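You operate a simulated robot arm through the tools that you are given. There is no shell and no other tool. Be economical: measure what you need, move in short steps, check, and stop when the job is done.

You are at the controls of a simulated two-armed robot. One attempt, no reset.

Task
Change the dirty filter element for a new one of the rating on the housing.
Fine: keep the housing still with one hand while the other turns the latch or pulls; new element down on the floor, latch locked, old one in the orange bin.

The check looks at the end state, three seconds after you hand in, the way a careful person would. Anything else that was tipped, shoved, dropped, spilled or broken makes it a failure.

Robot
Two 6-joint arms with two-finger parallel grippers on one trunk, on a base that drives. Base frame: it is fixed to the floor where the robot stands at the start and does not move with it; the origin is under the middle of the robot, x ahead of it, y to its left, z up; the surface under the hand at the start is at about z = 85. Units: cm, degrees, N and s.
The left shoulder is at the start at [6, 18.7, 117.2], the right one opposite. With the tool pointing down near the work surface each hand reaches from about 22 to 62 cm from the robot's upright axis, wherever it stands, measured 20 degrees to its own side. Places, roughly: housing latch [50, 20, 100]; inside of the filter housing [50, 10, 90]; inside of the orange bin [50, -30, 90]. Payload 1.57 kg a hand.
Tool frame (each hand has its own): the origin (TCP) lies between the finger pads and is the grasp point; the fingertips stand 3 cm ahead of it; z points along the fingers, y is the line along which they close. The gripper opens to 11 cm. The fingers are 2.4 cm wide and 1.2 cm thick; the gripper's body (4.8 by 11.2 cm) begins 7.8 cm behind the TCP.
Orientation is that of the tool frame in the base frame, as a unit quaternion [x, y, z, w]. With the fingers straight down and closing along the base's y, the tool's x points along the base's -x, its y along +y and its z along -z.

Tools
- The arms move only by the tool arm_command. It takes "left_increments", "right_increments" or both (then of equal length, played together; a hand with none holds still); each is a list of rows, each a list of 6 numbers: the shift along the base's x, y, z in cm, then the turn, a rotation vector about the base's x, y, z in degrees. In form: [[x, y, z, wx, wy, wz], ...]. A call has 1 to 20 rows; each row is the pose to reach, as a shift and turn from the pose commanded when the call began. "left_fingers" and "right_fingers" are, for a hand that has rows, the gripper command, from -1 (shut) to 1 (fully open), values between in proportion, set as the call begins (left out, the last holds). A row lasts 0.2 s, in which the tool goes at most 5 cm and 8.6 degrees; a call with a longer step from one row to the next is refused whole, and so is a gripper value outside its range. A pose out of reach is approached as far as the arm can. The call stops where the force on the tool passes 90 N (or 10 N more than at its start, if that is more) or the arm is blocked; 0.2 s more then pass. Each finger travels about 15.3 cm/s and halts on what it meets, pressing with about 33 N; the grip force reading is that of the motor and also rises with nothing between the fingers. The clock runs only during rows and for 0.2 s after the last one: add rows that repeat a pose to give the fingers time. It gives the time, the measured TCP pose, the force on the tool (base axes), the opening and the grip force at its end, in the units of the frame above (readings bear some noise), with the torque about the TCP (base axes, N m) and any sound that the robot's microphone picked up.
- Cameras (640 x 400 px; columns grow to the right, rows downward): "scene" is now at [1.22, 2.25, 170.95]; the picture's right is [0.27, -0.96, 0.00], its down [-0.76, -0.22, -0.61] and it looks along [0.58, 0.17, -0.79] (base axes); focal length 292 px, centre (320, 200). "left" rides on the left gripper at [7, -1.6, -14.1] in its tool frame; the picture's right is [0.23, 0.97, 0.00], its down [-0.86, 0.20, -0.48] and it looks along [-0.47, 0.11, 0.88] (tool axes); focal length 222 px, centre (320, 200). "right" rides on the right gripper at [7, 1.6, -14.1] in its tool frame; the picture's right is [-0.23, 0.97, 0.00], its down [-0.86, -0.20, -0.48] and it looks along [-0.47, -0.11, 0.88] (tool axes); focal length 222 px, centre (320, 200). There is no depth. A picture from a camera that has moved, and an enlarged one, comes with that camera's place and axes in the base frame and with its lens.
- capture(camera): a new picture of that camera. The clock stands still meanwhile.
- lift_body(by): slides the trunk up (or, below 0, down) by that many cm; the arms and the scene camera ride with it, the base frame stays. It gives what a move gives, with no picture.
- drive_base(legs): drives the robot by 1 to 6 legs, each [ahead, left, turn to the left] in cm, cm and degrees, along the robot's own axes; the way and the turn of a leg run together, so that a leg with both is an arc; at most 150 cm and 180 degrees a leg. The arms and the cameras ride along, it lands a little off, and it stops where it bumps. It gives what a move gives.
- aim_head(pan, tilt): turns the head with the scene camera to pan (to the left, within 86 degrees either way) and tilt (down, from -29 to 69), counted from straight ahead of the robot. It gives what a move gives.
- zoom(camera, box): a new picture of the part [left, top, right, bottom] of that camera's present view, enlarged. The clock stands still meanwhile.
- close_job(): hands the job in; it is judged then, once.

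Go step by step. Nothing tells you exact positions but the pictures and the camera data: compare them with the known pose of the tool, close in by small moves and look again before you grip or let go. The budget is 120 turns and 88 pictures, counting those below and the enlarged ones. Unless the task says otherwise, let go and move clear before handing in, and close with one line.

The tools are called after "Request:" as a command line: name --argument value ..., lists and objects as JSON in quotes. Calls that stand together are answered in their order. arm_command: Moves the arms, as the interface text tells. Its arguments: {"type":"object","properties":{"left_increments":{"type":"array"},"left_fingers":{"type":"number"},"right_increments":{"type":"array"},"right_fingers":{"type":"number"}},"required":[]} The other tools are called the same way: lift_body (by) slides the trunk up or down; drive_base (legs) drives the base; aim_head (pan, tilt) turns the head that bears the scene camera; capture (camera) takes a picture; zoom (camera, box) takes an enlarged picture of a part of a camera's view; close_job () hands the job in.

At the start:

```text
time_s: 0.0
left_tcp_pos: [41.5, 37.98, 124.42]
left_tcp_rot: [0.0, 1.0, 0.0, 0.0]
left_contact_force: [-0.7, 0.2, -0.4]
left_moment: [0.02, -0.02, 0.01]
left_opening: 10.98
left_grasp_force: 0.1
right_tcp_pos: [42.53, -6.0, 128.2]
right_tcp_rot: [0.0, 1.0, 0.0, 0.0]
right_contact_force: [0.0, -0.1, 0.8]
right_moment: [0.04, 0.02, -0.03]
right_opening: 11.02
right_grasp_force: 0.1
trunk travel left (down, up): [-80.0, 19.0]
robot x, y, heading: [0.42, 0.05, -0.1]
head pan, tilt: [15.9, 52.5]
```

scene: 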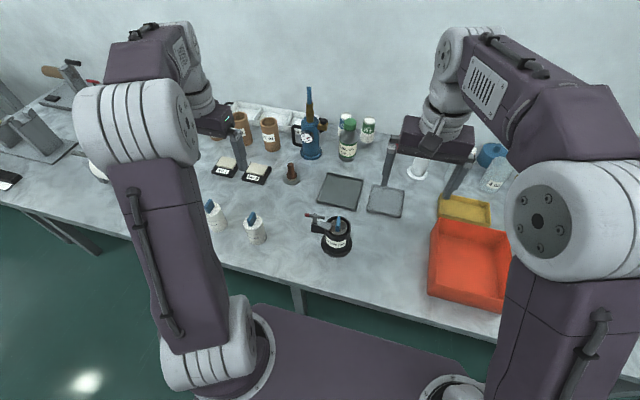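
right: 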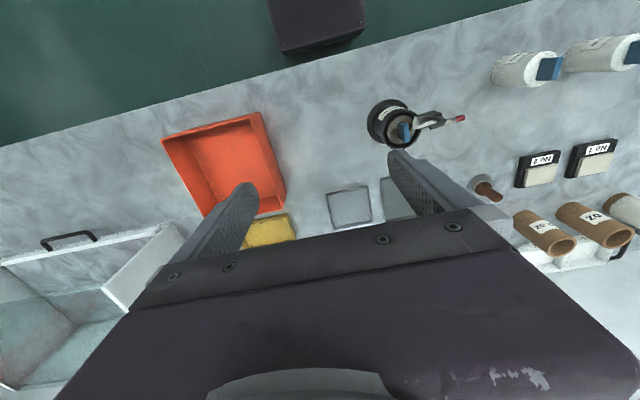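
left: 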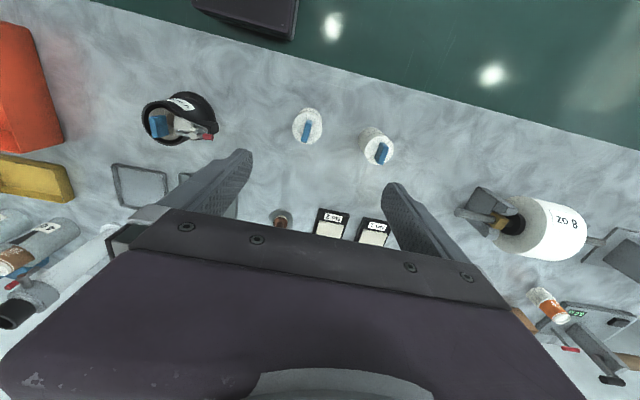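

I see a black housing with a latch lever, two white elements with blue tabs to its left, and the orange bin on the right. I'll read the labels first.

Request:
zoom --camera "scene" --box '[290, 190, 390, 270]'

Request:
zoom --camera "scene" --box '[195, 185, 295, 255]'

Request:
zoom --camera "left" --box '[120, 70, 420, 260]'

Request:
zoom --camera "right" --box '[340, 70, 500, 170]'

```text
5.00 times, centred on (340, 230) of scene
camera zoom: at [1.22, 2.25, 170.95], right [0.27, -0.96, 0.0], down [-0.76, -0.22, -0.61], along [0.58, 0.17, -0.79], focal length 1459 px, centre (220, 50)
```

zoom: 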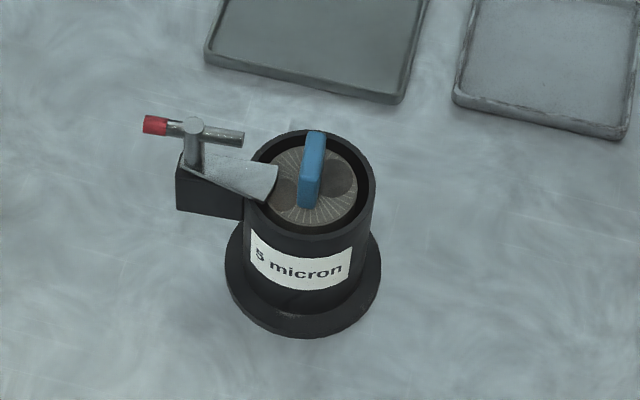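

```text
5.71 times, centred on (245, 220) of scene
camera zoom: at [1.22, 2.25, 170.95], right [0.27, -0.96, 0.0], down [-0.76, -0.22, -0.61], along [0.58, 0.17, -0.79], focal length 1668 px, centre (749, 86)
```

zoom: 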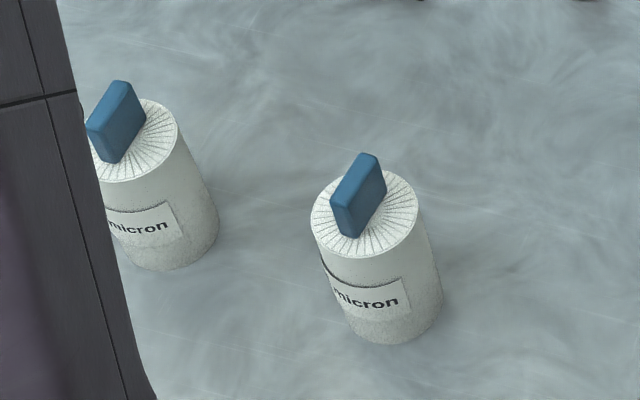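

```text
2.11 times, centred on (270, 165) of left
camera zoom: at [34.44, 36.29, 138.45], right [-0.23, 0.97, 0.0], down [0.86, 0.2, 0.48], along [0.47, 0.11, -0.88], focal length 468 px, centre (425, 274)
```

zoom: 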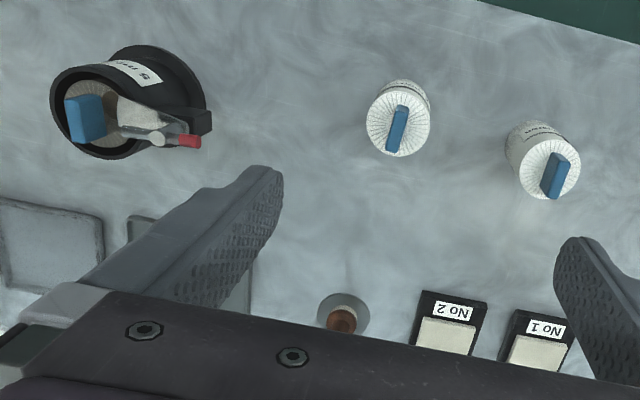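

```text
4.00 times, centred on (420, 120) of right
camera zoom: at [35.59, -4.39, 142.41], right [0.23, 0.97, 0.0], down [0.86, -0.2, 0.48], along [0.47, -0.11, -0.88], focal length 888 px, centre (-80, 520)
```

zoom: 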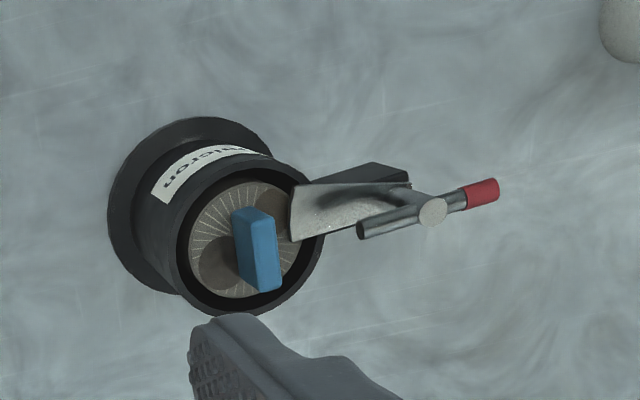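

The housing reads "5 micron". The first digits on both new elements face away towards +y, so I'll move the left hand's camera out to the left and lower to read them.

Request:
arm_command --left_increments '[[-1, 4, -3, 0, -5, 0], [-2, 8, -6, 0, -10, 0], [-4, 12, -9, 0, -15, 0], [-5, 16, -12, 0, -20, 0], [-6, 20, -15, 0, -25, 0], [-6, 23, -18, 0, -25, 0], [-6, 23, -18, 0, -25, 0]]'

Request:
capture --camera "left"

```text
refused: row 1 steps farther than a row can; nothing moved
```

```text
80 pictures are left
camera left: at [34.44, 36.29, 138.45], right [-0.23, 0.97, 0.0], down [0.86, 0.2, 0.48], along [0.47, 0.11, -0.88], focal length 222 px, centre (320, 200)
```

left: 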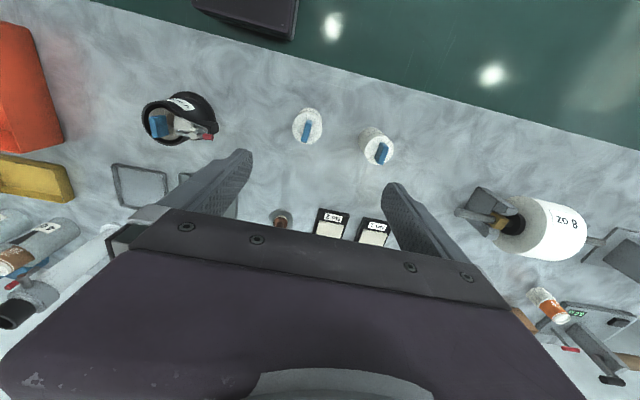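

The step was slightly over 5 cm, so I'll resend it with smaller ones.

Request:
arm_command --left_increments '[[-1, 3, -2.5, 0, -4, 0], [-2, 6, -5, 0, -8, 0], [-3, 9, -7.5, 0, -12, 0], [-4, 12, -10, 0, -16, 0], [-5, 15, -12.5, 0, -20, 0], [-6, 18, -15, 0, -25, 0], [-6, 21, -18, 0, -25, 0], [-6, 23, -18, 0, -25, 0], [-6, 23, -18, 0, -25, 0]]'

```text
time_s: 2.0
left_tcp_pos: [35.54, 60.9, 106.42]
left_tcp_rot: [-0.001, 0.976, 0.001, 0.217]
left_contact_force: [0.7, -0.4, 0.3]
left_moment: [-0.01, 0.01, 0.0]
left_opening: 11.01
left_grasp_force: 0.0
right_tcp_pos: [42.55, -6.12, 128.06]
right_tcp_rot: [-0.001, 1.0, 0.0, 0.001]
right_contact_force: [0.6, 0.1, -0.7]
right_moment: [0.02, -0.01, 0.02]
right_opening: 11.01
right_grasp_force: 0.1
trunk travel left (down, up): [-80.0, 19.0]
robot x, y, heading: [0.3, 0.02, -0.0]
head pan, tilt: [15.9, 52.5]
```

Request:
capture --camera "left"

Request:
capture --camera "scene"

```text
79 pictures are left
camera left: at [23.1, 59.31, 116.2], right [-0.21, 0.97, -0.1], down [0.57, 0.2, 0.8], along [0.79, 0.11, -0.6], focal length 222 px, centre (320, 200)
```

left: 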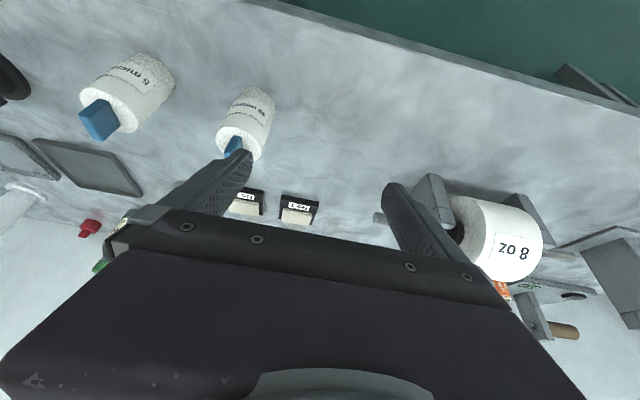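

```text
78 pictures are left
camera scene: at [1.15, 2.17, 170.95], right [0.27, -0.96, 0.0], down [-0.76, -0.22, -0.61], along [0.59, 0.17, -0.79], focal length 292 px, centre (320, 200)
```

scene: 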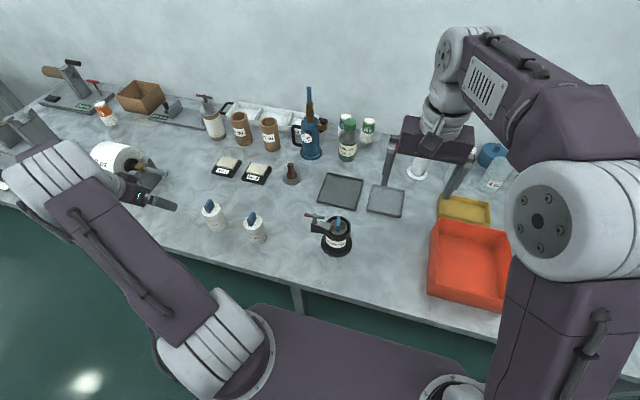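

Request:
zoom --camera "left" --box '[70, 40, 290, 170]'

Request:
zoom --camera "scene" --box '[190, 180, 290, 250]'

```text
2.91 times, centred on (180, 105) of left
camera zoom: at [23.1, 59.31, 116.2], right [-0.21, 0.97, -0.1], down [0.57, 0.2, 0.8], along [0.79, 0.11, -0.6], focal length 646 px, centre (727, 476)
```

zoom: 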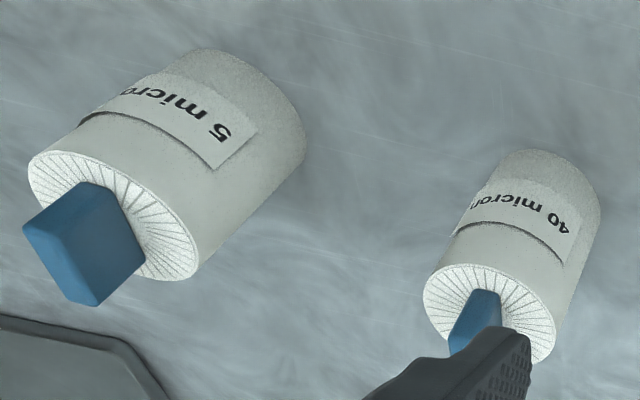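

```text
5.71 times, centred on (240, 215) of scene
camera zoom: at [1.15, 2.17, 170.95], right [0.27, -0.96, 0.0], down [-0.76, -0.22, -0.61], along [0.59, 0.17, -0.79], focal length 1668 px, centre (777, 114)
```

zoom: 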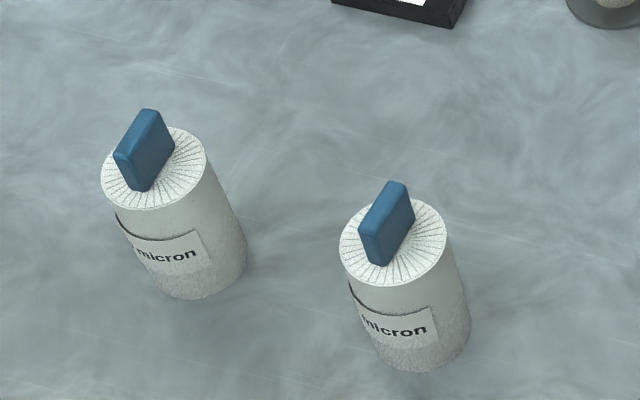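

The near element at about (43, 36) is the 5 micron one, and the far one is 40 micron. Plan: the left hand holds the housing low from the front while the right turns the latch and bins the old element; then they swap. I'll bring the left hand in front of the housing, tilted.

Request:
arm_command --left_increments '[[-1, -4, 0, 0, -3, 0], [-2, -8, 0, 0, -6, 0], [-2.5, -12, 0, 0, -9, 0], [-2.5, -16, 0, 0, -12, 0], [-2.5, -20, 0, 0, -15, 0], [-2.5, -24, 0, 0, -18, 0], [-2.5, -28, 0, 0, -21, 0], [-2.5, -32, 0, 0, -24, 0], [-2.5, -36, 0, 0, -27, 0], [-2.5, -40, -1, 0, -30, 0], [-2.5, -44, -2, 0, -33, 0], [-2.5, -48, -3, 0, -35, 0], [-2.5, -51, -4, 0, -35, 0], [-2.5, -51, -4, 0, -35, 0]]'

Request:
capture --camera "left"

Request:
capture --camera "scene"

```text
time_s: 5.0
left_tcp_pos: [43.4, 17.64, 101.08]
left_tcp_rot: [-0.044, 0.879, -0.113, 0.462]
left_contact_force: [-0.7, 0.0, 0.5]
left_moment: [-0.01, -0.02, -0.03]
left_opening: 10.98
left_grasp_force: 0.1
left hand out of reach, approached as far as the arm can: row 6, 7, 8, 9, 10, 11, 12, 13, 14
right_tcp_pos: [42.12, -5.84, 128.28]
right_tcp_rot: [0.0, 1.0, 0.0, 0.002]
right_contact_force: [-1.3, -0.3, 0.2]
right_moment: [-0.03, -0.01, -0.03]
right_opening: 11.02
right_grasp_force: 0.0
trunk travel left (down, up): [-80.0, 19.0]
robot x, y, heading: [-0.2, 0.28, -0.1]
head pan, tilt: [15.9, 52.5]
```

```text
75 pictures are left
camera left: at [27.6, 17.03, 103.47], right [-0.1, 0.9, -0.41], down [0.1, 0.42, 0.9], along [0.99, 0.05, -0.13], focal length 222 px, centre (320, 200)
```

left: 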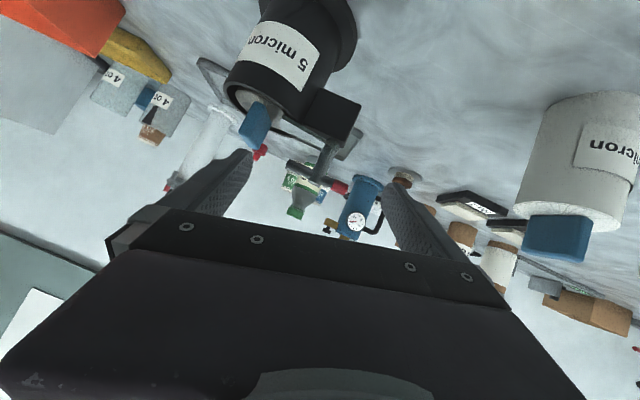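

```text
74 pictures are left
camera scene: at [0.77, 2.39, 170.96], right [0.27, -0.96, 0.0], down [-0.76, -0.22, -0.61], along [0.59, 0.17, -0.79], focal length 292 px, centre (320, 200)
```

scene: 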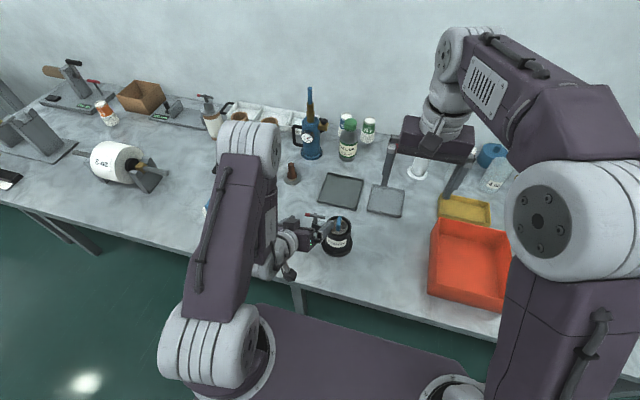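

The left arm can't fold in that close and ended up near the latch handle, so I'll back it up and out. The right hand suits holding better and the left suits the latch, so I'm swapping those roles.

Request:
arm_command --left_increments '[[0, 0, 3, 0, 5, 0], [0, 0, 6, 0, 10, 0], [0, 1, 9, 0, 15, 0], [0, 3, 12, 0, 20, 0], [0, 6, 15, 0, 25, 0], [0, 10, 16, 0, 30, 0], [0, 14, 17, 0, 35, 0], [0, 18, 18, 0, 40, 0], [0, 22, 18, 0, 45, 0], [0, 25, 18, 0, 50, 0], [0, 25, 18, 0, 50, 0]]'

```text
time_s: 7.4
left_tcp_pos: [43.51, 42.74, 119.47]
left_tcp_rot: [-0.088, 0.992, -0.083, 0.045]
left_contact_force: [-0.2, -0.2, -0.2]
left_moment: [0.01, 0.0, 0.01]
left_opening: 10.97
left_grasp_force: 0.1
left hand out of reach, approached as far as the arm can: row 1, 2
right_tcp_pos: [42.48, -6.1, 128.08]
right_tcp_rot: [0.0, 1.0, 0.001, 0.0]
right_contact_force: [-0.6, 0.6, -0.2]
right_moment: [0.04, -0.03, -0.01]
right_opening: 11.02
right_grasp_force: 0.1
trunk travel left (down, up): [-80.0, 19.0]
robot x, y, heading: [-0.17, 0.3, 0.1]
head pan, tilt: [15.9, 52.5]
```

The left hand is clear. Now I'll bring the right hand to a pre-grasp in front of the housing, tilted 60° forward and yawed 25° left.

Request:
arm_command --right_increments '[[-0.5, 1.5, -2, 1.6, -7.4, 2.8], [-1, 3, -5, 3.3, -14.75, 5.7], [-1.5, 4.5, -8, 4.9, -22.1, 8.5], [-2, 6, -11, 6.5, -29.5, 11.3], [-2.5, 7.5, -14, 8.2, -36.9, 14.2], [-3, 9, -17, 9.8, -44.2, 17], [-3.5, 10.5, -20, 11.5, -51.6, 19.8], [-4, 11.5, -23, 13.1, -59, 22.65], [-4, 11.5, -26, 13.1, -59, 22.65], [-4, 11.5, -29, 13.1, -59, 22.65], [-4, 11.5, -30, 13.1, -59, 22.65], [-4, 11.5, -30, 13.1, -59, 22.65]]'

Request:
capture --camera "right"

Request:
capture --camera "scene"

Request:
capture --camera "left"

```text
time_s: 10.0
left_tcp_pos: [43.62, 42.76, 119.38]
left_tcp_rot: [-0.087, 0.992, -0.084, 0.045]
left_contact_force: [0.4, -0.4, 0.1]
left_moment: [0.01, 0.01, -0.04]
left_opening: 11.01
left_grasp_force: 0.0
right_tcp_pos: [44.47, 13.02, 103.63]
right_tcp_rot: [-0.197, 0.851, 0.073, 0.482]
right_contact_force: [0.4, 0.2, 0.4]
right_moment: [-0.02, -0.01, -0.04]
right_opening: 11.01
right_grasp_force: 0.0
right hand out of reach, approached as far as the arm can: row 5, 6, 7, 8, 9, 10, 11, 12
trunk travel left (down, up): [-80.0, 19.0]
robot x, y, heading: [0.22, 0.28, 0.1]
head pan, tilt: [15.9, 52.5]
```

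```text
73 pictures are left
camera right: at [29.36, 8.18, 105.16], right [-0.29, 0.95, 0.13], down [0.09, -0.1, 0.99], along [0.95, 0.3, -0.06], focal length 222 px, centre (320, 200)
```

right: 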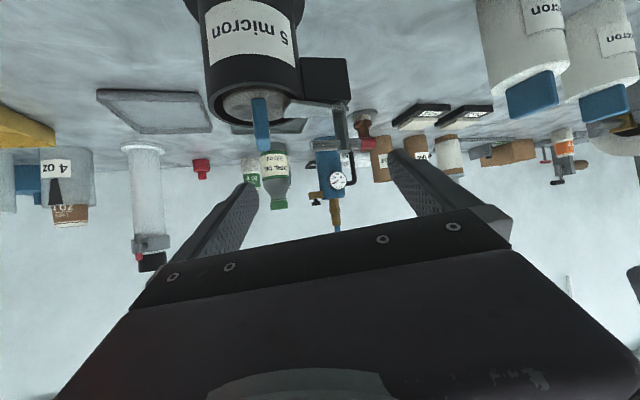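

```text
72 pictures are left
camera scene: at [1.45, 2.38, 170.95], right [0.27, -0.96, 0.0], down [-0.76, -0.22, -0.61], along [0.58, 0.17, -0.79], focal length 292 px, centre (320, 200)
```

scene: 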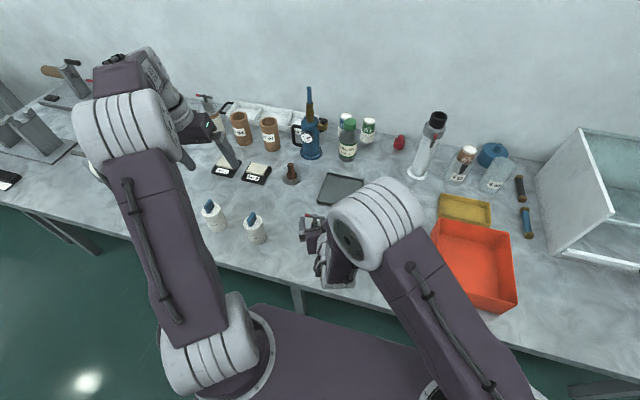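

```text
71 pictures are left
camera left: at [35.55, 42.13, 132.99], right [-0.38, 0.91, -0.19], down [0.76, 0.42, 0.5], along [0.53, 0.05, -0.85], focal length 222 px, centre (320, 200)
```

left: 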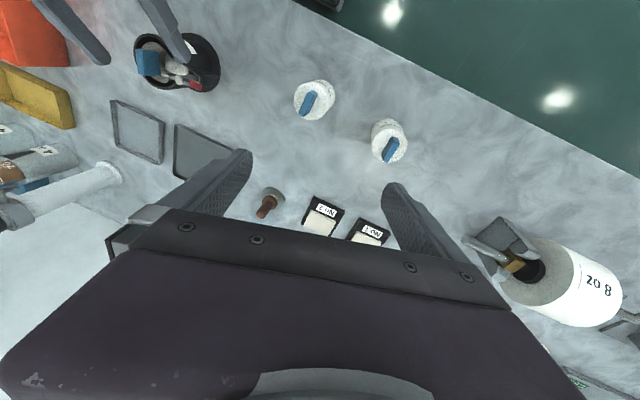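

The right arm is also too cramped here. Raising the trunk and backing off a little gives both arms room, and raising first clears the fingers from the latch.

Request:
lift_body --by 12

Request:
drive_base --legs '[[-6, 0, 0]]'

```text
time_s: 11.5
left_tcp_pos: [43.52, 42.68, 131.57]
left_tcp_rot: [-0.086, 0.992, -0.083, 0.046]
left_contact_force: [0.5, 0.4, -0.5]
left_moment: [0.0, -0.01, 0.0]
left_opening: 11.03
left_grasp_force: 0.1
right_tcp_pos: [44.19, 12.93, 115.71]
right_tcp_rot: [-0.198, 0.851, 0.073, 0.481]
right_contact_force: [-0.8, 0.6, -0.1]
right_moment: [-0.02, 0.02, 0.02]
right_opening: 11.01
right_grasp_force: 0.1
trunk travel left (down, up): [-92.0, 7.0]
robot x, y, heading: [0.23, 0.13, -0.1]
head pan, tilt: [15.9, 52.5]
```

```text
time_s: 12.5
left_tcp_pos: [38.77, 42.54, 131.14]
left_tcp_rot: [-0.086, 0.992, -0.083, 0.041]
left_contact_force: [0.1, 0.1, -0.7]
left_moment: [0.05, 0.12, -0.04]
left_opening: 11.03
left_grasp_force: 0.1
right_tcp_pos: [39.19, 12.94, 115.24]
right_tcp_rot: [-0.196, 0.853, 0.073, 0.478]
right_contact_force: [2.2, 0.0, -0.2]
right_moment: [-0.02, 0.04, 0.03]
right_opening: 11.01
right_grasp_force: 0.0
trunk travel left (down, up): [-92.0, 7.0]
robot x, y, heading: [-6.23, 0.16, -0.3]
head pan, tilt: [15.9, 52.5]
```

Request:
arm_command --right_increments '[[-0.3, -1.5, -2, 0, 0, 0], [-0.6, -3, -5, 0, 0, 0], [-0.9, -5, -8, 0, 0, 0], [-1.2, -7, -11, 0, 0, 0], [-1.2, -7, -11, 0, 0, 0]]'

Request:
capture --camera "right"

Request:
capture --camera "left"

Request:
capture --camera "scene"

```text
time_s: 13.7
left_tcp_pos: [37.89, 42.57, 131.4]
left_tcp_rot: [-0.087, 0.992, -0.082, 0.045]
left_contact_force: [0.2, 0.2, -0.5]
left_moment: [-0.01, 0.04, -0.02]
left_opening: 11.01
left_grasp_force: 0.1
right_tcp_pos: [42.26, 8.77, 105.53]
right_tcp_rot: [-0.209, 0.852, 0.045, 0.479]
right_contact_force: [-0.8, 0.3, -0.7]
right_moment: [0.01, 0.04, 0.01]
right_opening: 10.97
right_grasp_force: 0.0
right hand out of reach, approached as far as the arm can: row 1, 2, 3, 4, 5
trunk travel left (down, up): [-92.0, 7.0]
robot x, y, heading: [-5.75, -0.08, -0.2]
head pan, tilt: [15.9, 52.5]
```

```text
70 pictures are left
camera right: at [27.24, 4.2, 107.18], right [-0.29, 0.96, 0.07], down [0.09, -0.05, 1.0], along [0.95, 0.29, -0.07], focal length 222 px, centre (320, 200)
```

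right: 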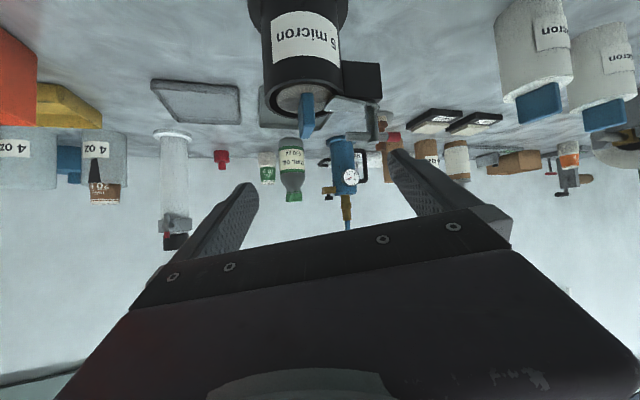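

```text
69 pictures are left
camera left: at [29.69, 41.97, 145.01], right [-0.38, 0.91, -0.18], down [0.76, 0.42, 0.5], along [0.53, 0.05, -0.85], focal length 222 px, centre (320, 200)
```

left: 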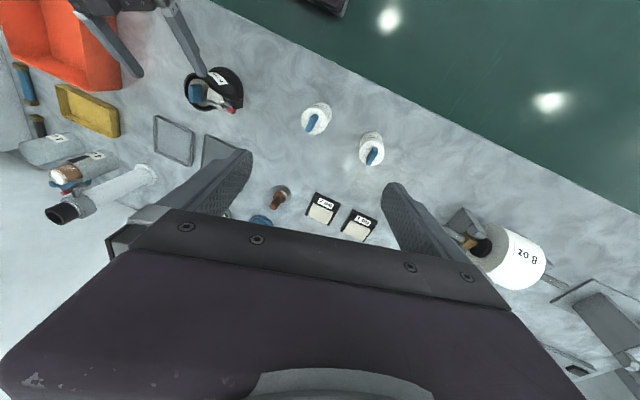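

```text
68 pictures are left
camera scene: at [-4.48, 2.23, 182.95], right [0.27, -0.96, 0.0], down [-0.76, -0.22, -0.61], along [0.58, 0.17, -0.79], focal length 292 px, centre (320, 200)
```

scene: 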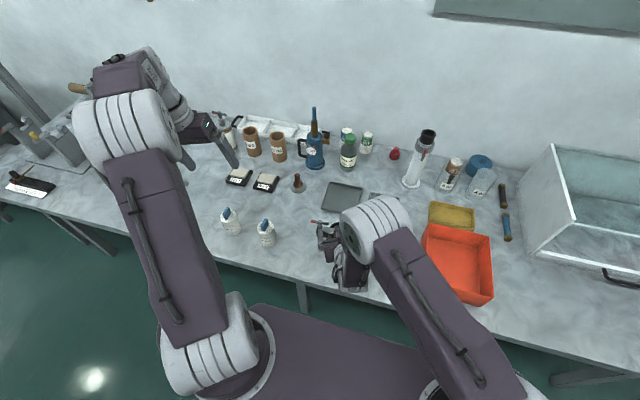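

The forward-tilted hold is kinematically cramped. A better way in is to come down from the right-front side (azimuth about 60°, 45° tilt), straddling the housing well away from the latch. I'll lift and reorient.

Request:
arm_command --right_increments '[[0, -1, 3, -0.6, 2.8, 7.1], [0, -2, 6, -1.2, 5.6, 14.2], [0, -3, 9, -1.7, 8.4, 21.2], [0, -4, 12, -2.3, 11.2, 28.3], [0, -5, 14, -2.9, 14, 35.4], [0, -5, 14, -2.9, 14, 35.4]]'

Request:
capture --camera "right"

```text
time_s: 14.9
left_tcp_pos: [37.46, 42.53, 131.6]
left_tcp_rot: [-0.086, 0.992, -0.083, 0.046]
left_contact_force: [-0.2, -0.1, 0.8]
left_moment: [-0.02, -0.03, 0.02]
left_opening: 10.98
left_grasp_force: 0.1
right_tcp_pos: [22.61, 17.82, 119.53]
right_tcp_rot: [-0.434, 0.811, 0.145, 0.365]
right_contact_force: [-0.7, -0.1, 0.7]
right_moment: [0.01, -0.01, -0.03]
right_opening: 11.01
right_grasp_force: 0.1
right hand out of reach, approached as far as the arm can: row 1, 2, 3, 4, 5, 6
trunk travel left (down, up): [-92.0, 7.0]
robot x, y, heading: [-5.8, 0.03, 0.1]
head pan, tilt: [15.9, 52.5]
stopped in row 6 (right hand): the force on the tool passed its limit at 185 N (the readings are from after the stop); the commanded pose is now the measured one
```

```text
67 pictures are left
camera right: at [12.23, 6.77, 124.24], right [-0.71, 0.7, 0.08], down [0.24, 0.13, 0.96], along [0.66, 0.7, -0.26], focal length 222 px, centre (320, 200)
```

right: 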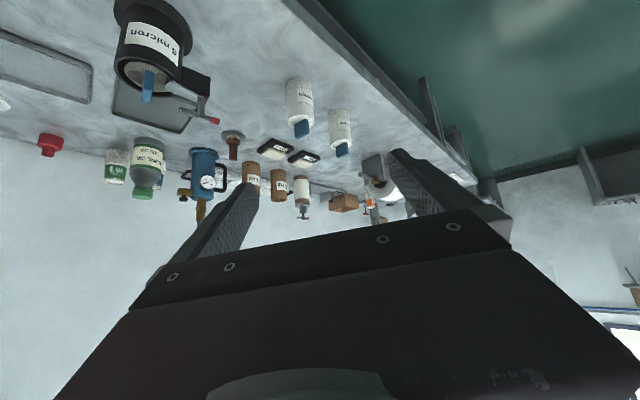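

The right arm slipped into a bad pose near the trunk. I'll bring it back to a plain tool-down posture out in front.

Request:
arm_command --right_increments '[[2, -2.5, 1.5, -2, 5, -5.9], [4, -5.5, 3, -4, 9.9, -11.8], [6, -8.5, 5, -5.9, 14.9, -17.7], [8, -11.5, 6, -7.9, 19.9, -23.6], [10, -14.5, 7, -9.9, 24.8, -29.5], [12, -17.5, 8, -11.9, 29.8, -35.4], [14, -20.5, 9, -13.8, 34.8, -41.3], [16, -23.5, 10, -15.8, 39.7, -47.2], [17.5, -26, 10.5, -17.8, 44.7, -53.1], [17.5, -26, 10.5, -17.8, 44.7, -53.1]]'

Request:
capture --camera "scene"

```text
time_s: 17.1
left_tcp_pos: [37.66, 42.67, 131.49]
left_tcp_rot: [-0.086, 0.992, -0.083, 0.046]
left_contact_force: [0.2, 0.0, -0.7]
left_moment: [0.02, 0.0, 0.01]
left_opening: 11.01
left_grasp_force: 0.0
right_tcp_pos: [40.3, -8.1, 130.1]
right_tcp_rot: [0.001, 1.0, -0.001, 0.0]
right_contact_force: [0.9, -0.7, 0.5]
right_moment: [-0.02, -0.01, 0.01]
right_opening: 11.0
right_grasp_force: 0.0
right hand out of reach, approached as far as the arm can: row 3, 4
trunk travel left (down, up): [-92.0, 7.0]
robot x, y, heading: [-6.01, 0.19, -0.2]
head pan, tilt: [15.9, 52.5]
```

```text
66 pictures are left
camera scene: at [-4.81, 2.36, 182.95], right [0.27, -0.96, 0.0], down [-0.76, -0.22, -0.61], along [0.59, 0.17, -0.79], focal length 292 px, centre (320, 200)
```

scene: 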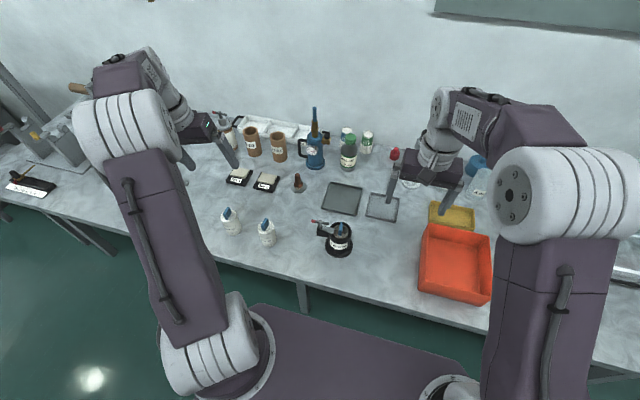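

Request:
arm_command --right_increments '[[0.5, 1, -1, 2.6, -4.5, 6.3], [1, 2, -2, 5.2, -9, 12.6], [1.5, 3, -3, 7.8, -13.6, 18.9], [2, 4, -4, 10.4, -18.1, 25.2], [2.5, 5, -5, 13.1, -22.6, 31.6], [2.5, 5, -5, 13.1, -22.6, 31.6]]'

```text
time_s: 18.5
left_tcp_pos: [37.64, 42.6, 131.42]
left_tcp_rot: [-0.085, 0.992, -0.083, 0.046]
left_contact_force: [1.2, -0.3, 0.3]
left_moment: [0.02, -0.01, 0.02]
left_opening: 11.01
left_grasp_force: 0.0
right_tcp_pos: [42.75, -3.07, 124.95]
right_tcp_rot: [-0.27, 0.937, 0.112, 0.193]
right_contact_force: [0.1, -0.2, 0.5]
right_moment: [0.02, -0.01, -0.01]
right_opening: 10.98
right_grasp_force: 0.1
trunk travel left (down, up): [-92.0, 7.0]
robot x, y, heading: [-5.71, 0.15, -0.4]
head pan, tilt: [15.9, 52.5]
```

Reachable so far; I'll continue the rotation.

Request:
arm_command --right_increments '[[0.5, 1, -1, 2.6, -4.5, 6.3], [1, 2, -2, 5.2, -9, 12.6], [1.5, 2.5, -3, 7.8, -13.6, 18.9], [2, 3, -4, 10.4, -18.1, 25.2], [2, 3, -4, 10.4, -18.1, 25.2]]'

```text
time_s: 19.7
left_tcp_pos: [37.66, 42.6, 131.55]
left_tcp_rot: [-0.087, 0.992, -0.083, 0.045]
left_contact_force: [-0.6, 0.6, 0.0]
left_moment: [0.01, -0.04, -0.04]
left_opening: 10.99
left_grasp_force: 0.0
right_tcp_pos: [44.83, -0.24, 120.76]
right_tcp_rot: [-0.463, 0.8, 0.191, 0.331]
right_contact_force: [0.5, 0.0, -0.1]
right_moment: [0.0, -0.02, 0.03]
right_opening: 11.0
right_grasp_force: 0.1
trunk travel left (down, up): [-92.0, 7.0]
robot x, y, heading: [-6.01, 0.18, 0.0]
head pan, tilt: [15.9, 52.5]
```

That orientation works. I'll move to hover above the housing and take views.

Request:
arm_command --right_increments '[[0.5, 2, -3, 0, 0, 0], [1, 4, -6, 0, 0, 0], [1.5, 6, -9, 0, 0, 0], [1.5, 8, -12, 0, 0, 0], [1.5, 8, -12, 0, 0, 0]]'

Request:
capture --camera "right"

Request:
zoom --camera "left" --box '[100, 40, 300, 165]'

Request:
zoom --camera "scene" --box '[270, 180, 430, 280]'

```text
time_s: 20.9
left_tcp_pos: [37.65, 42.64, 131.53]
left_tcp_rot: [-0.087, 0.992, -0.084, 0.045]
left_contact_force: [0.6, -0.7, 0.8]
left_moment: [0.0, -0.01, 0.0]
left_opening: 11.0
left_grasp_force: 0.0
right_tcp_pos: [46.49, 7.71, 109.1]
right_tcp_rot: [-0.464, 0.8, 0.191, 0.33]
right_contact_force: [-0.1, -0.1, 0.6]
right_moment: [-0.03, -0.02, -0.01]
right_opening: 11.01
right_grasp_force: 0.1
trunk travel left (down, up): [-92.0, 7.0]
robot x, y, heading: [-6.13, 0.16, 0.0]
head pan, tilt: [15.9, 52.5]
```

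```text
65 pictures are left
camera right: at [37.6, -4.41, 114.2], right [-0.76, 0.63, 0.16], down [0.31, 0.13, 0.94], along [0.57, 0.77, -0.29], focal length 222 px, centre (320, 200)
```

right: 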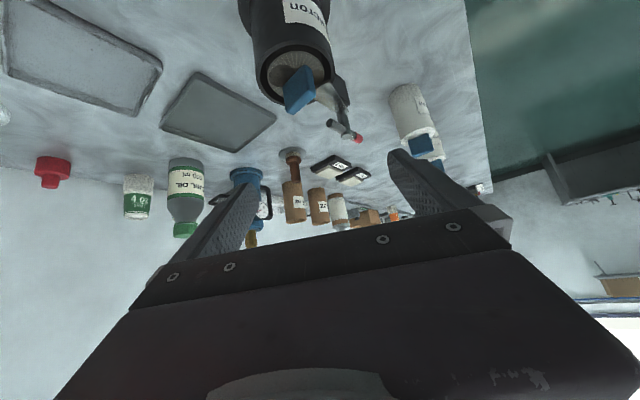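

```text
3.20 times, centred on (200, 102) of left
camera zoom: at [29.52, 41.98, 145.05], right [-0.38, 0.91, -0.19], down [0.76, 0.42, 0.5], along [0.53, 0.05, -0.85], focal length 711 px, centre (704, 512)
```

zoom: 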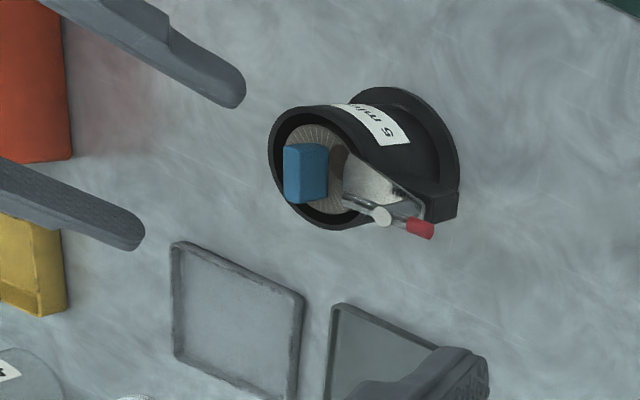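

```text
4.00 times, centred on (350, 230) of scene
camera zoom: at [-4.69, 2.25, 182.95], right [0.27, -0.96, 0.0], down [-0.76, -0.22, -0.61], along [0.59, 0.17, -0.79], focal length 1168 px, centre (200, 80)
```

zoom: 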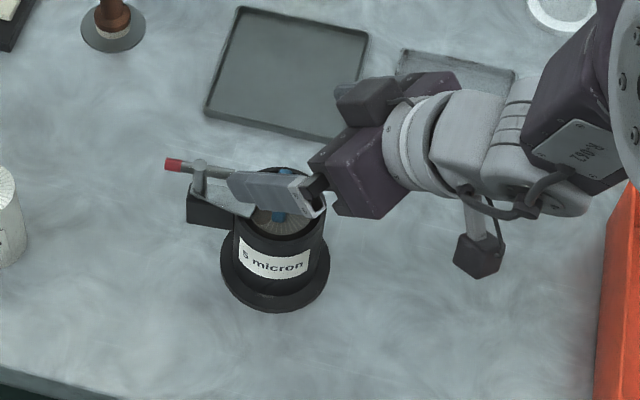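

Housing: centre about (48.9, 10), rim z about 95; latch handle near (48, 17.5, 99.5). I'll descend a little short of centre so the fingers straddle the body without touching the latch block.

Request:
arm_command --right_increments '[[0.5, 0, -3, 0, 0, 0], [1, 0, -6, 0, 0, 0], [1, 0, -9, 0, 0, 0], [1, 0, -12, 0, 0, 0], [1, 0, -12, 0, 0, 0]]'

Request:
capture --camera "right"

Request:
zoom --camera "left" --box '[100, 40, 300, 165]'

Request:
zoom --camera "scene" --box '[270, 180, 430, 280]'

```text
time_s: 22.1
left_tcp_pos: [37.7, 42.65, 131.44]
left_tcp_rot: [-0.086, 0.992, -0.083, 0.045]
left_contact_force: [-0.1, -0.6, 0.1]
left_moment: [-0.03, 0.0, 0.0]
left_opening: 11.01
left_grasp_force: 0.1
right_tcp_pos: [47.26, 7.61, 97.03]
right_tcp_rot: [-0.463, 0.8, 0.191, 0.329]
right_contact_force: [-0.1, -0.3, 0.4]
right_moment: [0.0, -0.03, -0.03]
right_opening: 11.0
right_grasp_force: 0.0
trunk travel left (down, up): [-92.0, 7.0]
robot x, y, heading: [-5.41, 0.09, -0.1]
head pan, tilt: [15.9, 52.5]
```

```text
62 pictures are left
camera right: at [38.58, -4.46, 102.19], right [-0.76, 0.63, 0.16], down [0.31, 0.13, 0.94], along [0.57, 0.77, -0.29], focal length 222 px, centre (320, 200)
```

right: 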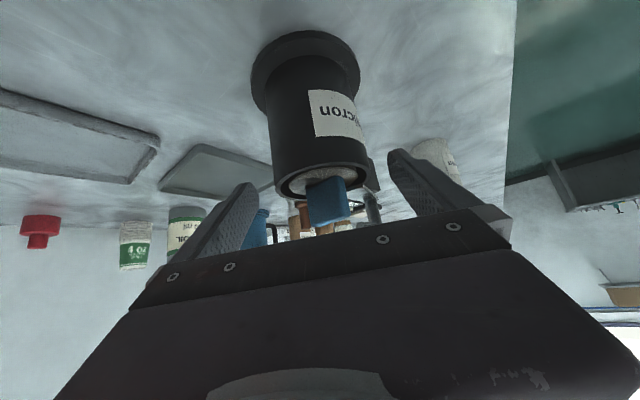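

```text
3.20 times, centred on (200, 102) of left
camera zoom: at [29.53, 41.99, 145.05], right [-0.38, 0.91, -0.19], down [0.76, 0.42, 0.5], along [0.53, 0.05, -0.85], focal length 711 px, centre (704, 512)
```

zoom: 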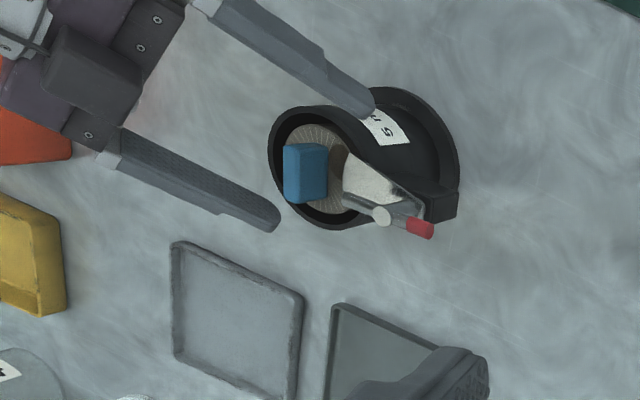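

```text
4.00 times, centred on (350, 230) of scene
camera zoom: at [-4.68, 2.26, 182.95], right [0.27, -0.96, 0.0], down [-0.76, -0.22, -0.61], along [0.59, 0.17, -0.79], focal length 1168 px, centre (200, 80)
```

zoom: 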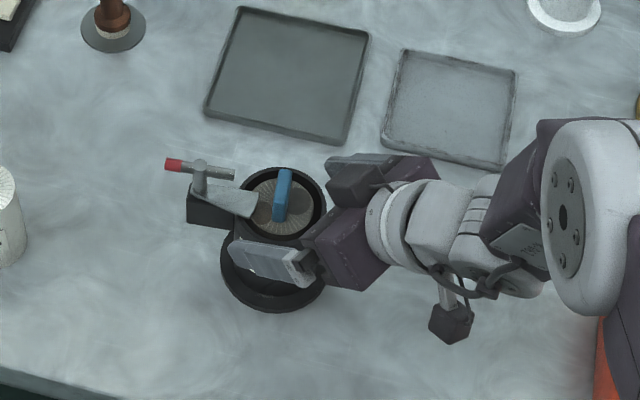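

Lateral alignment is within 0.2 cm. I'll go down 5.5 cm, then forward 2.6 cm, keeping the fingers open.

Request:
arm_command --right_increments '[[0, 0, -2.5, 0, 0, 0], [0, 0, -5.3, 0, 0, 0], [0.5, 0.75, -5.5, 0, 0, 0], [1, 1.5, -5.5, 0, 0, 0], [1.4, 2.2, -5.5, 0, 0, 0], [1.4, 2.2, -5.5, 0, 0, 0]]'

Request:
capture --camera "right"

Request:
zoom --camera "left" --box '[100, 40, 300, 165]'

```text
time_s: 23.5
left_tcp_pos: [37.7, 42.43, 131.45]
left_tcp_rot: [-0.086, 0.992, -0.083, 0.046]
left_contact_force: [-0.2, -0.6, 0.3]
left_moment: [-0.01, 0.02, -0.04]
left_opening: 11.03
left_grasp_force: 0.0
right_tcp_pos: [48.73, 9.92, 91.57]
right_tcp_rot: [-0.463, 0.8, 0.19, 0.33]
right_contact_force: [0.6, -0.2, 0.6]
right_moment: [0.02, 0.01, -0.01]
right_opening: 11.03
right_grasp_force: 0.0
trunk travel left (down, up): [-92.0, 7.0]
robot x, y, heading: [-6.09, -0.14, -0.1]
head pan, tilt: [15.9, 52.5]
```

```text
59 pictures are left
camera right: at [39.93, -2.16, 96.67], right [-0.76, 0.63, 0.16], down [0.31, 0.13, 0.94], along [0.57, 0.77, -0.29], focal length 222 px, centre (320, 200)
```

right: 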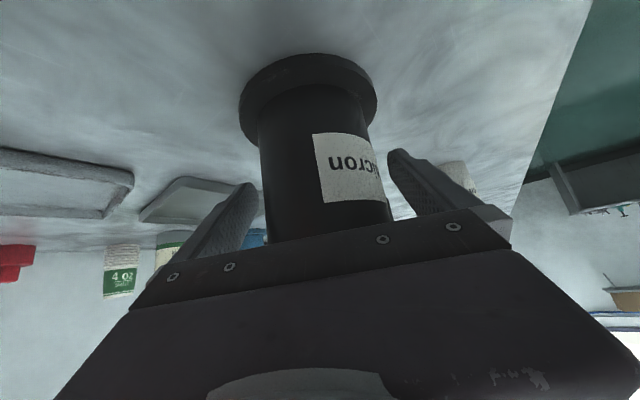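

```text
3.20 times, centred on (200, 102) of left
camera zoom: at [29.49, 41.98, 145.06], right [-0.38, 0.91, -0.19], down [0.76, 0.42, 0.5], along [0.53, 0.05, -0.85], focal length 711 px, centre (704, 512)
```

zoom: 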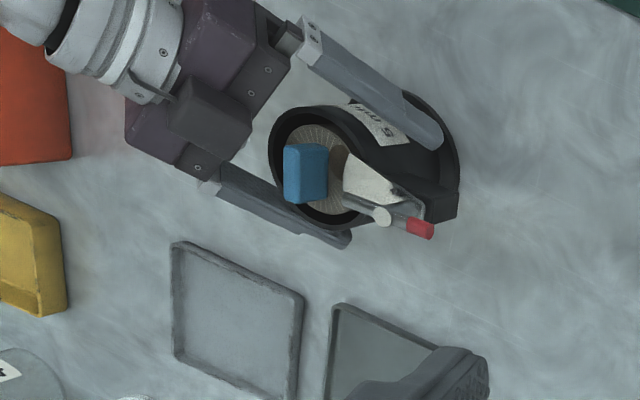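

Centred and untouched. Closing the right gripper on the housing body.

Request:
arm_command --right_increments '[[0, 0, 0, 0, 0, 0], [0, 0, 0, 0, 0, 0], [0, 0, 0, 0, 0, 0]]' --right_fingers -1

Request:
zoom --camera "left" --box '[100, 40, 300, 165]'

```text
time_s: 24.3
left_tcp_pos: [37.69, 42.59, 131.4]
left_tcp_rot: [-0.086, 0.992, -0.084, 0.046]
left_contact_force: [0.8, -0.3, -0.6]
left_moment: [-0.01, 0.02, 0.0]
left_opening: 11.01
left_grasp_force: 0.0
right_tcp_pos: [48.74, 9.9, 91.45]
right_tcp_rot: [-0.463, 0.8, 0.191, 0.33]
right_contact_force: [-1.5, -0.4, -0.1]
right_moment: [0.21, 0.23, 0.0]
right_opening: 7.82
right_grasp_force: 32.8
trunk travel left (down, up): [-92.0, 7.0]
robot x, y, heading: [-5.64, -0.23, 0.1]
head pan, tilt: [15.9, 52.5]
```

```text
3.20 times, centred on (200, 102) of left
camera zoom: at [29.49, 42.01, 145.05], right [-0.38, 0.91, -0.19], down [0.76, 0.42, 0.5], along [0.53, 0.05, -0.85], focal length 711 px, centre (704, 512)
```

zoom: 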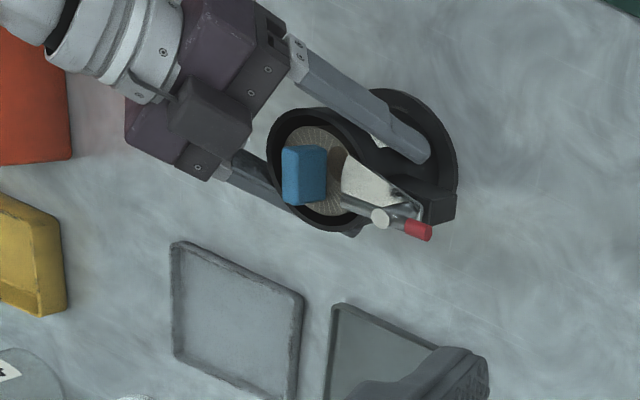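

The housing is held (7.8 cm diameter) and hasn't shifted. Now the left hand: tool straight down, yawed −90° so the fingers close along x across the T-bar, hovering near the latch.

Request:
arm_command --left_increments '[[0.9, -1.7, -1.4, 1, -0.3, -8.3], [1.7, -3.4, -2.9, 2, -0.6, -16.6], [2.6, -5.1, -4.3, 3, -0.9, -24.9], [3.4, -6.9, -5.8, 4, -1.1, -33.2], [4.3, -8.6, -7.2, 5, -1.4, -41.5], [5.1, -10.3, -8.7, 6, -1.7, -49.8], [6, -12, -10.1, 6.9, -2, -58.1], [6.9, -13.7, -11.6, 7.9, -2.3, -66.4], [7.7, -15.4, -13, 8.9, -2.6, -74.7], [8.6, -17.1, -14.5, 9.9, -2.8, -83], [9.4, -18.9, -16, 10.9, -3.1, -91.3], [10.3, -20.6, -17.4, 11.9, -3.4, -99.6], [10.3, -20.6, -17.4, 11.9, -3.4, -99.6]]'

Request:
capture --camera "left"

Request:
zoom --camera "scene" --box '[270, 180, 430, 280]'

```text
time_s: 27.1
left_tcp_pos: [48.03, 21.8, 113.87]
left_tcp_rot: [0.708, 0.706, 0.001, -0.001]
left_contact_force: [-0.1, 0.4, 0.2]
left_moment: [0.01, 0.02, 0.0]
left_opening: 10.99
left_grasp_force: 0.1
right_tcp_pos: [48.7, 9.87, 91.45]
right_tcp_rot: [-0.462, 0.801, 0.19, 0.33]
right_contact_force: [0.1, 0.0, 0.2]
right_moment: [0.09, 0.15, 0.05]
right_opening: 7.85
right_grasp_force: 33.4
trunk travel left (down, up): [-92.0, 7.0]
robot x, y, heading: [-6.08, -0.29, -0.4]
head pan, tilt: [15.9, 52.5]
```

```text
56 pictures are left
camera left: at [46.28, 28.83, 128.01], right [0.97, 0.22, 0.0], down [0.2, -0.86, 0.48], along [0.11, -0.47, -0.88], focal length 222 px, centre (320, 200)
```

left: 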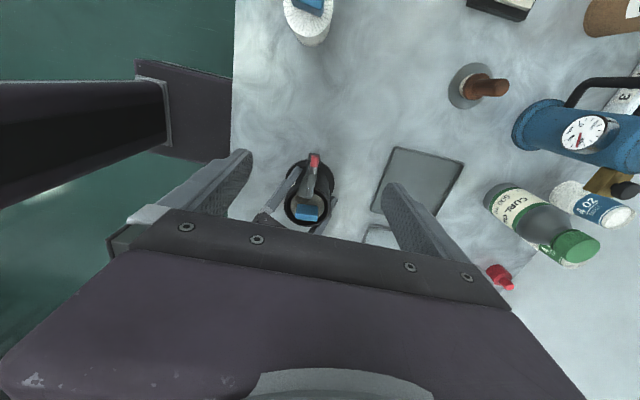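

```text
4.00 times, centred on (350, 230) of scene
camera zoom: at [-4.74, 2.27, 182.95], right [0.27, -0.96, 0.0], down [-0.76, -0.22, -0.61], along [0.59, 0.17, -0.79], focal length 1168 px, centre (200, 80)
```

zoom: 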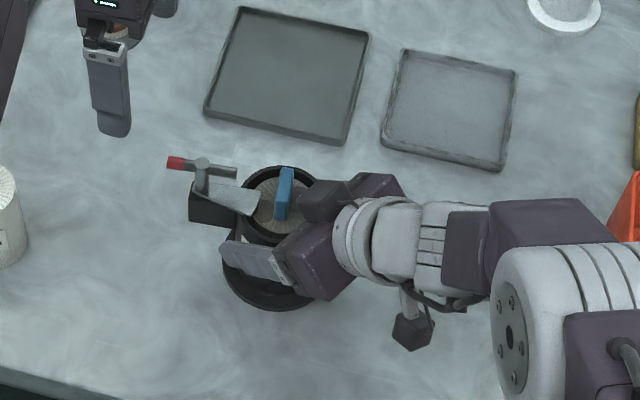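

Request:
zoom --camera "left" --box '[270, 140, 350, 230]'

```text
4.44 times, centred on (310, 185) of left
camera zoom: at [46.28, 28.83, 128.01], right [0.97, 0.22, 0.0], down [0.2, -0.86, 0.48], along [0.11, -0.47, -0.88], focal length 987 px, centre (364, 267)
```

zoom: 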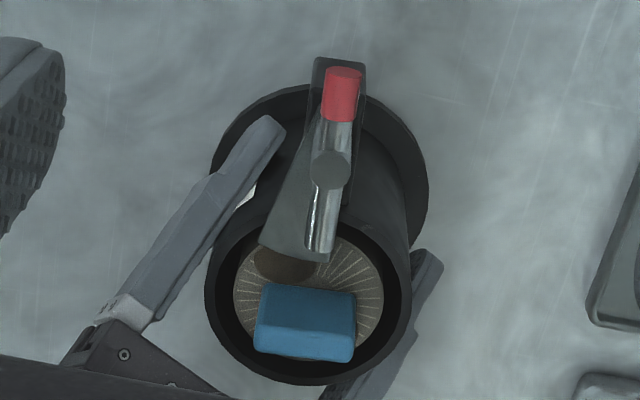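

The latch post is at (48.0, 17.4) with its top at z 101, and the bar is rotated about 7°. I'll move over it, narrow the fingers, and descend to the bar.

Request:
arm_command --left_increments '[[0, -2, -3, 0, 0, 3], [0, -4.3, -6, 0, 0, 7], [0, -4.4, -9, 0, 0, 7], [0, -4.4, -9, 0, 0, 7]]' --left_fingers -0.3

Request:
capture --camera "left"

Request:
zoom --camera "scene" --box '[270, 180, 430, 280]'

```text
time_s: 28.1
left_tcp_pos: [48.02, 17.63, 104.81]
left_tcp_rot: [0.662, 0.749, 0.001, 0.0]
left_contact_force: [0.0, 0.6, 0.2]
left_moment: [0.01, -0.02, 0.01]
left_opening: 3.85
left_grasp_force: 0.0
right_tcp_pos: [48.9, 9.81, 91.45]
right_tcp_rot: [-0.464, 0.8, 0.191, 0.33]
right_contact_force: [-0.3, 0.3, 0.6]
right_moment: [0.02, 0.25, 0.02]
right_opening: 7.82
right_grasp_force: 32.8
trunk travel left (down, up): [-92.0, 7.0]
robot x, y, heading: [-5.92, 0.14, -0.4]
head pan, tilt: [15.9, 52.5]
```

```text
53 pictures are left
camera left: at [45.49, 24.25, 118.86], right [0.94, 0.34, 0.0], down [0.3, -0.83, 0.48], along [0.16, -0.45, -0.88], focal length 222 px, centre (320, 200)
```

left: 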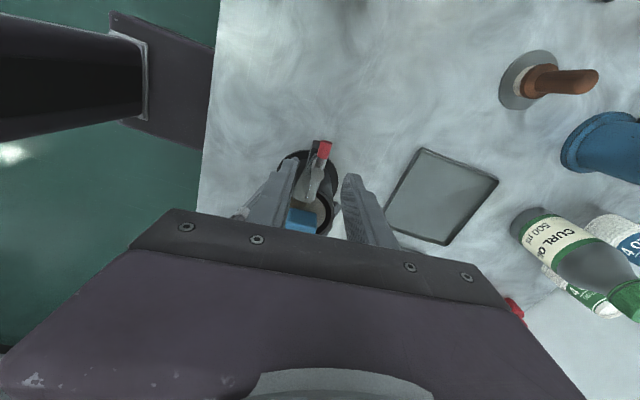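

```text
4.00 times, centred on (350, 230) of scene
camera zoom: at [-4.71, 2.22, 182.95], right [0.27, -0.96, 0.0], down [-0.76, -0.22, -0.61], along [0.59, 0.17, -0.79], focal length 1168 px, centre (200, 80)
```

zoom: 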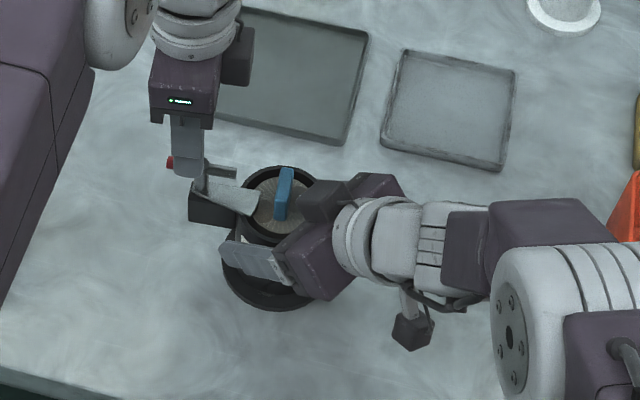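

Request:
arm_command --left_increments '[[-0.2, -0.1, -2, 0, 0, 0], [-0.2, -0.2, -3.8, 0, 0, 0], [-0.2, -0.2, -3.8, 0, 0, 0]]'

Request:
zoom --camera "left" --box '[240, 110, 400, 250]'

Request:
zoom --camera "scene" --box '[290, 190, 390, 260]'

```text
time_s: 28.9
left_tcp_pos: [47.79, 17.53, 101.14]
left_tcp_rot: [0.663, 0.749, 0.0, 0.0]
left_contact_force: [0.9, -0.5, 0.3]
left_moment: [-0.02, 0.01, -0.02]
left_opening: 3.86
left_grasp_force: 0.1
right_tcp_pos: [48.77, 9.95, 91.51]
right_tcp_rot: [-0.463, 0.8, 0.191, 0.33]
right_contact_force: [0.0, -0.1, 0.3]
right_moment: [0.07, 0.16, -0.02]
right_opening: 7.82
right_grasp_force: 33.5
trunk travel left (down, up): [-92.0, 7.0]
robot x, y, heading: [-6.19, -0.61, -0.0]
head pan, tilt: [15.9, 52.5]
```

```text
2.86 times, centred on (320, 180) of left
camera zoom: at [45.19, 24.17, 115.27], right [0.94, 0.34, 0.0], down [0.3, -0.83, 0.48], along [0.16, -0.45, -0.88], focal length 635 px, centre (320, 257)
```

zoom: 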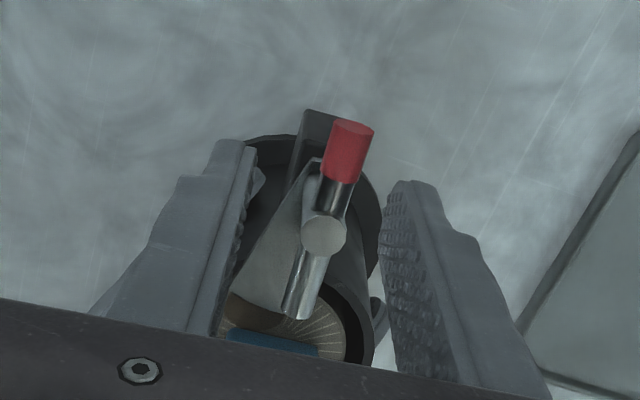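

```text
5.71 times, centred on (340, 225) of scene
camera zoom: at [-4.71, 2.22, 182.95], right [0.27, -0.96, 0.0], down [-0.76, -0.22, -0.61], along [0.59, 0.17, -0.79], focal length 1668 px, centre (206, 57)
```

zoom: 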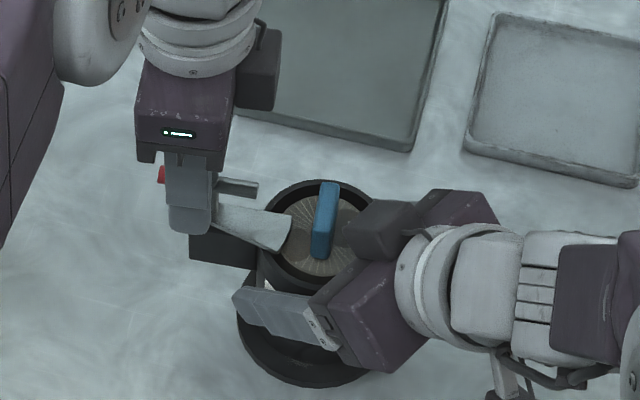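

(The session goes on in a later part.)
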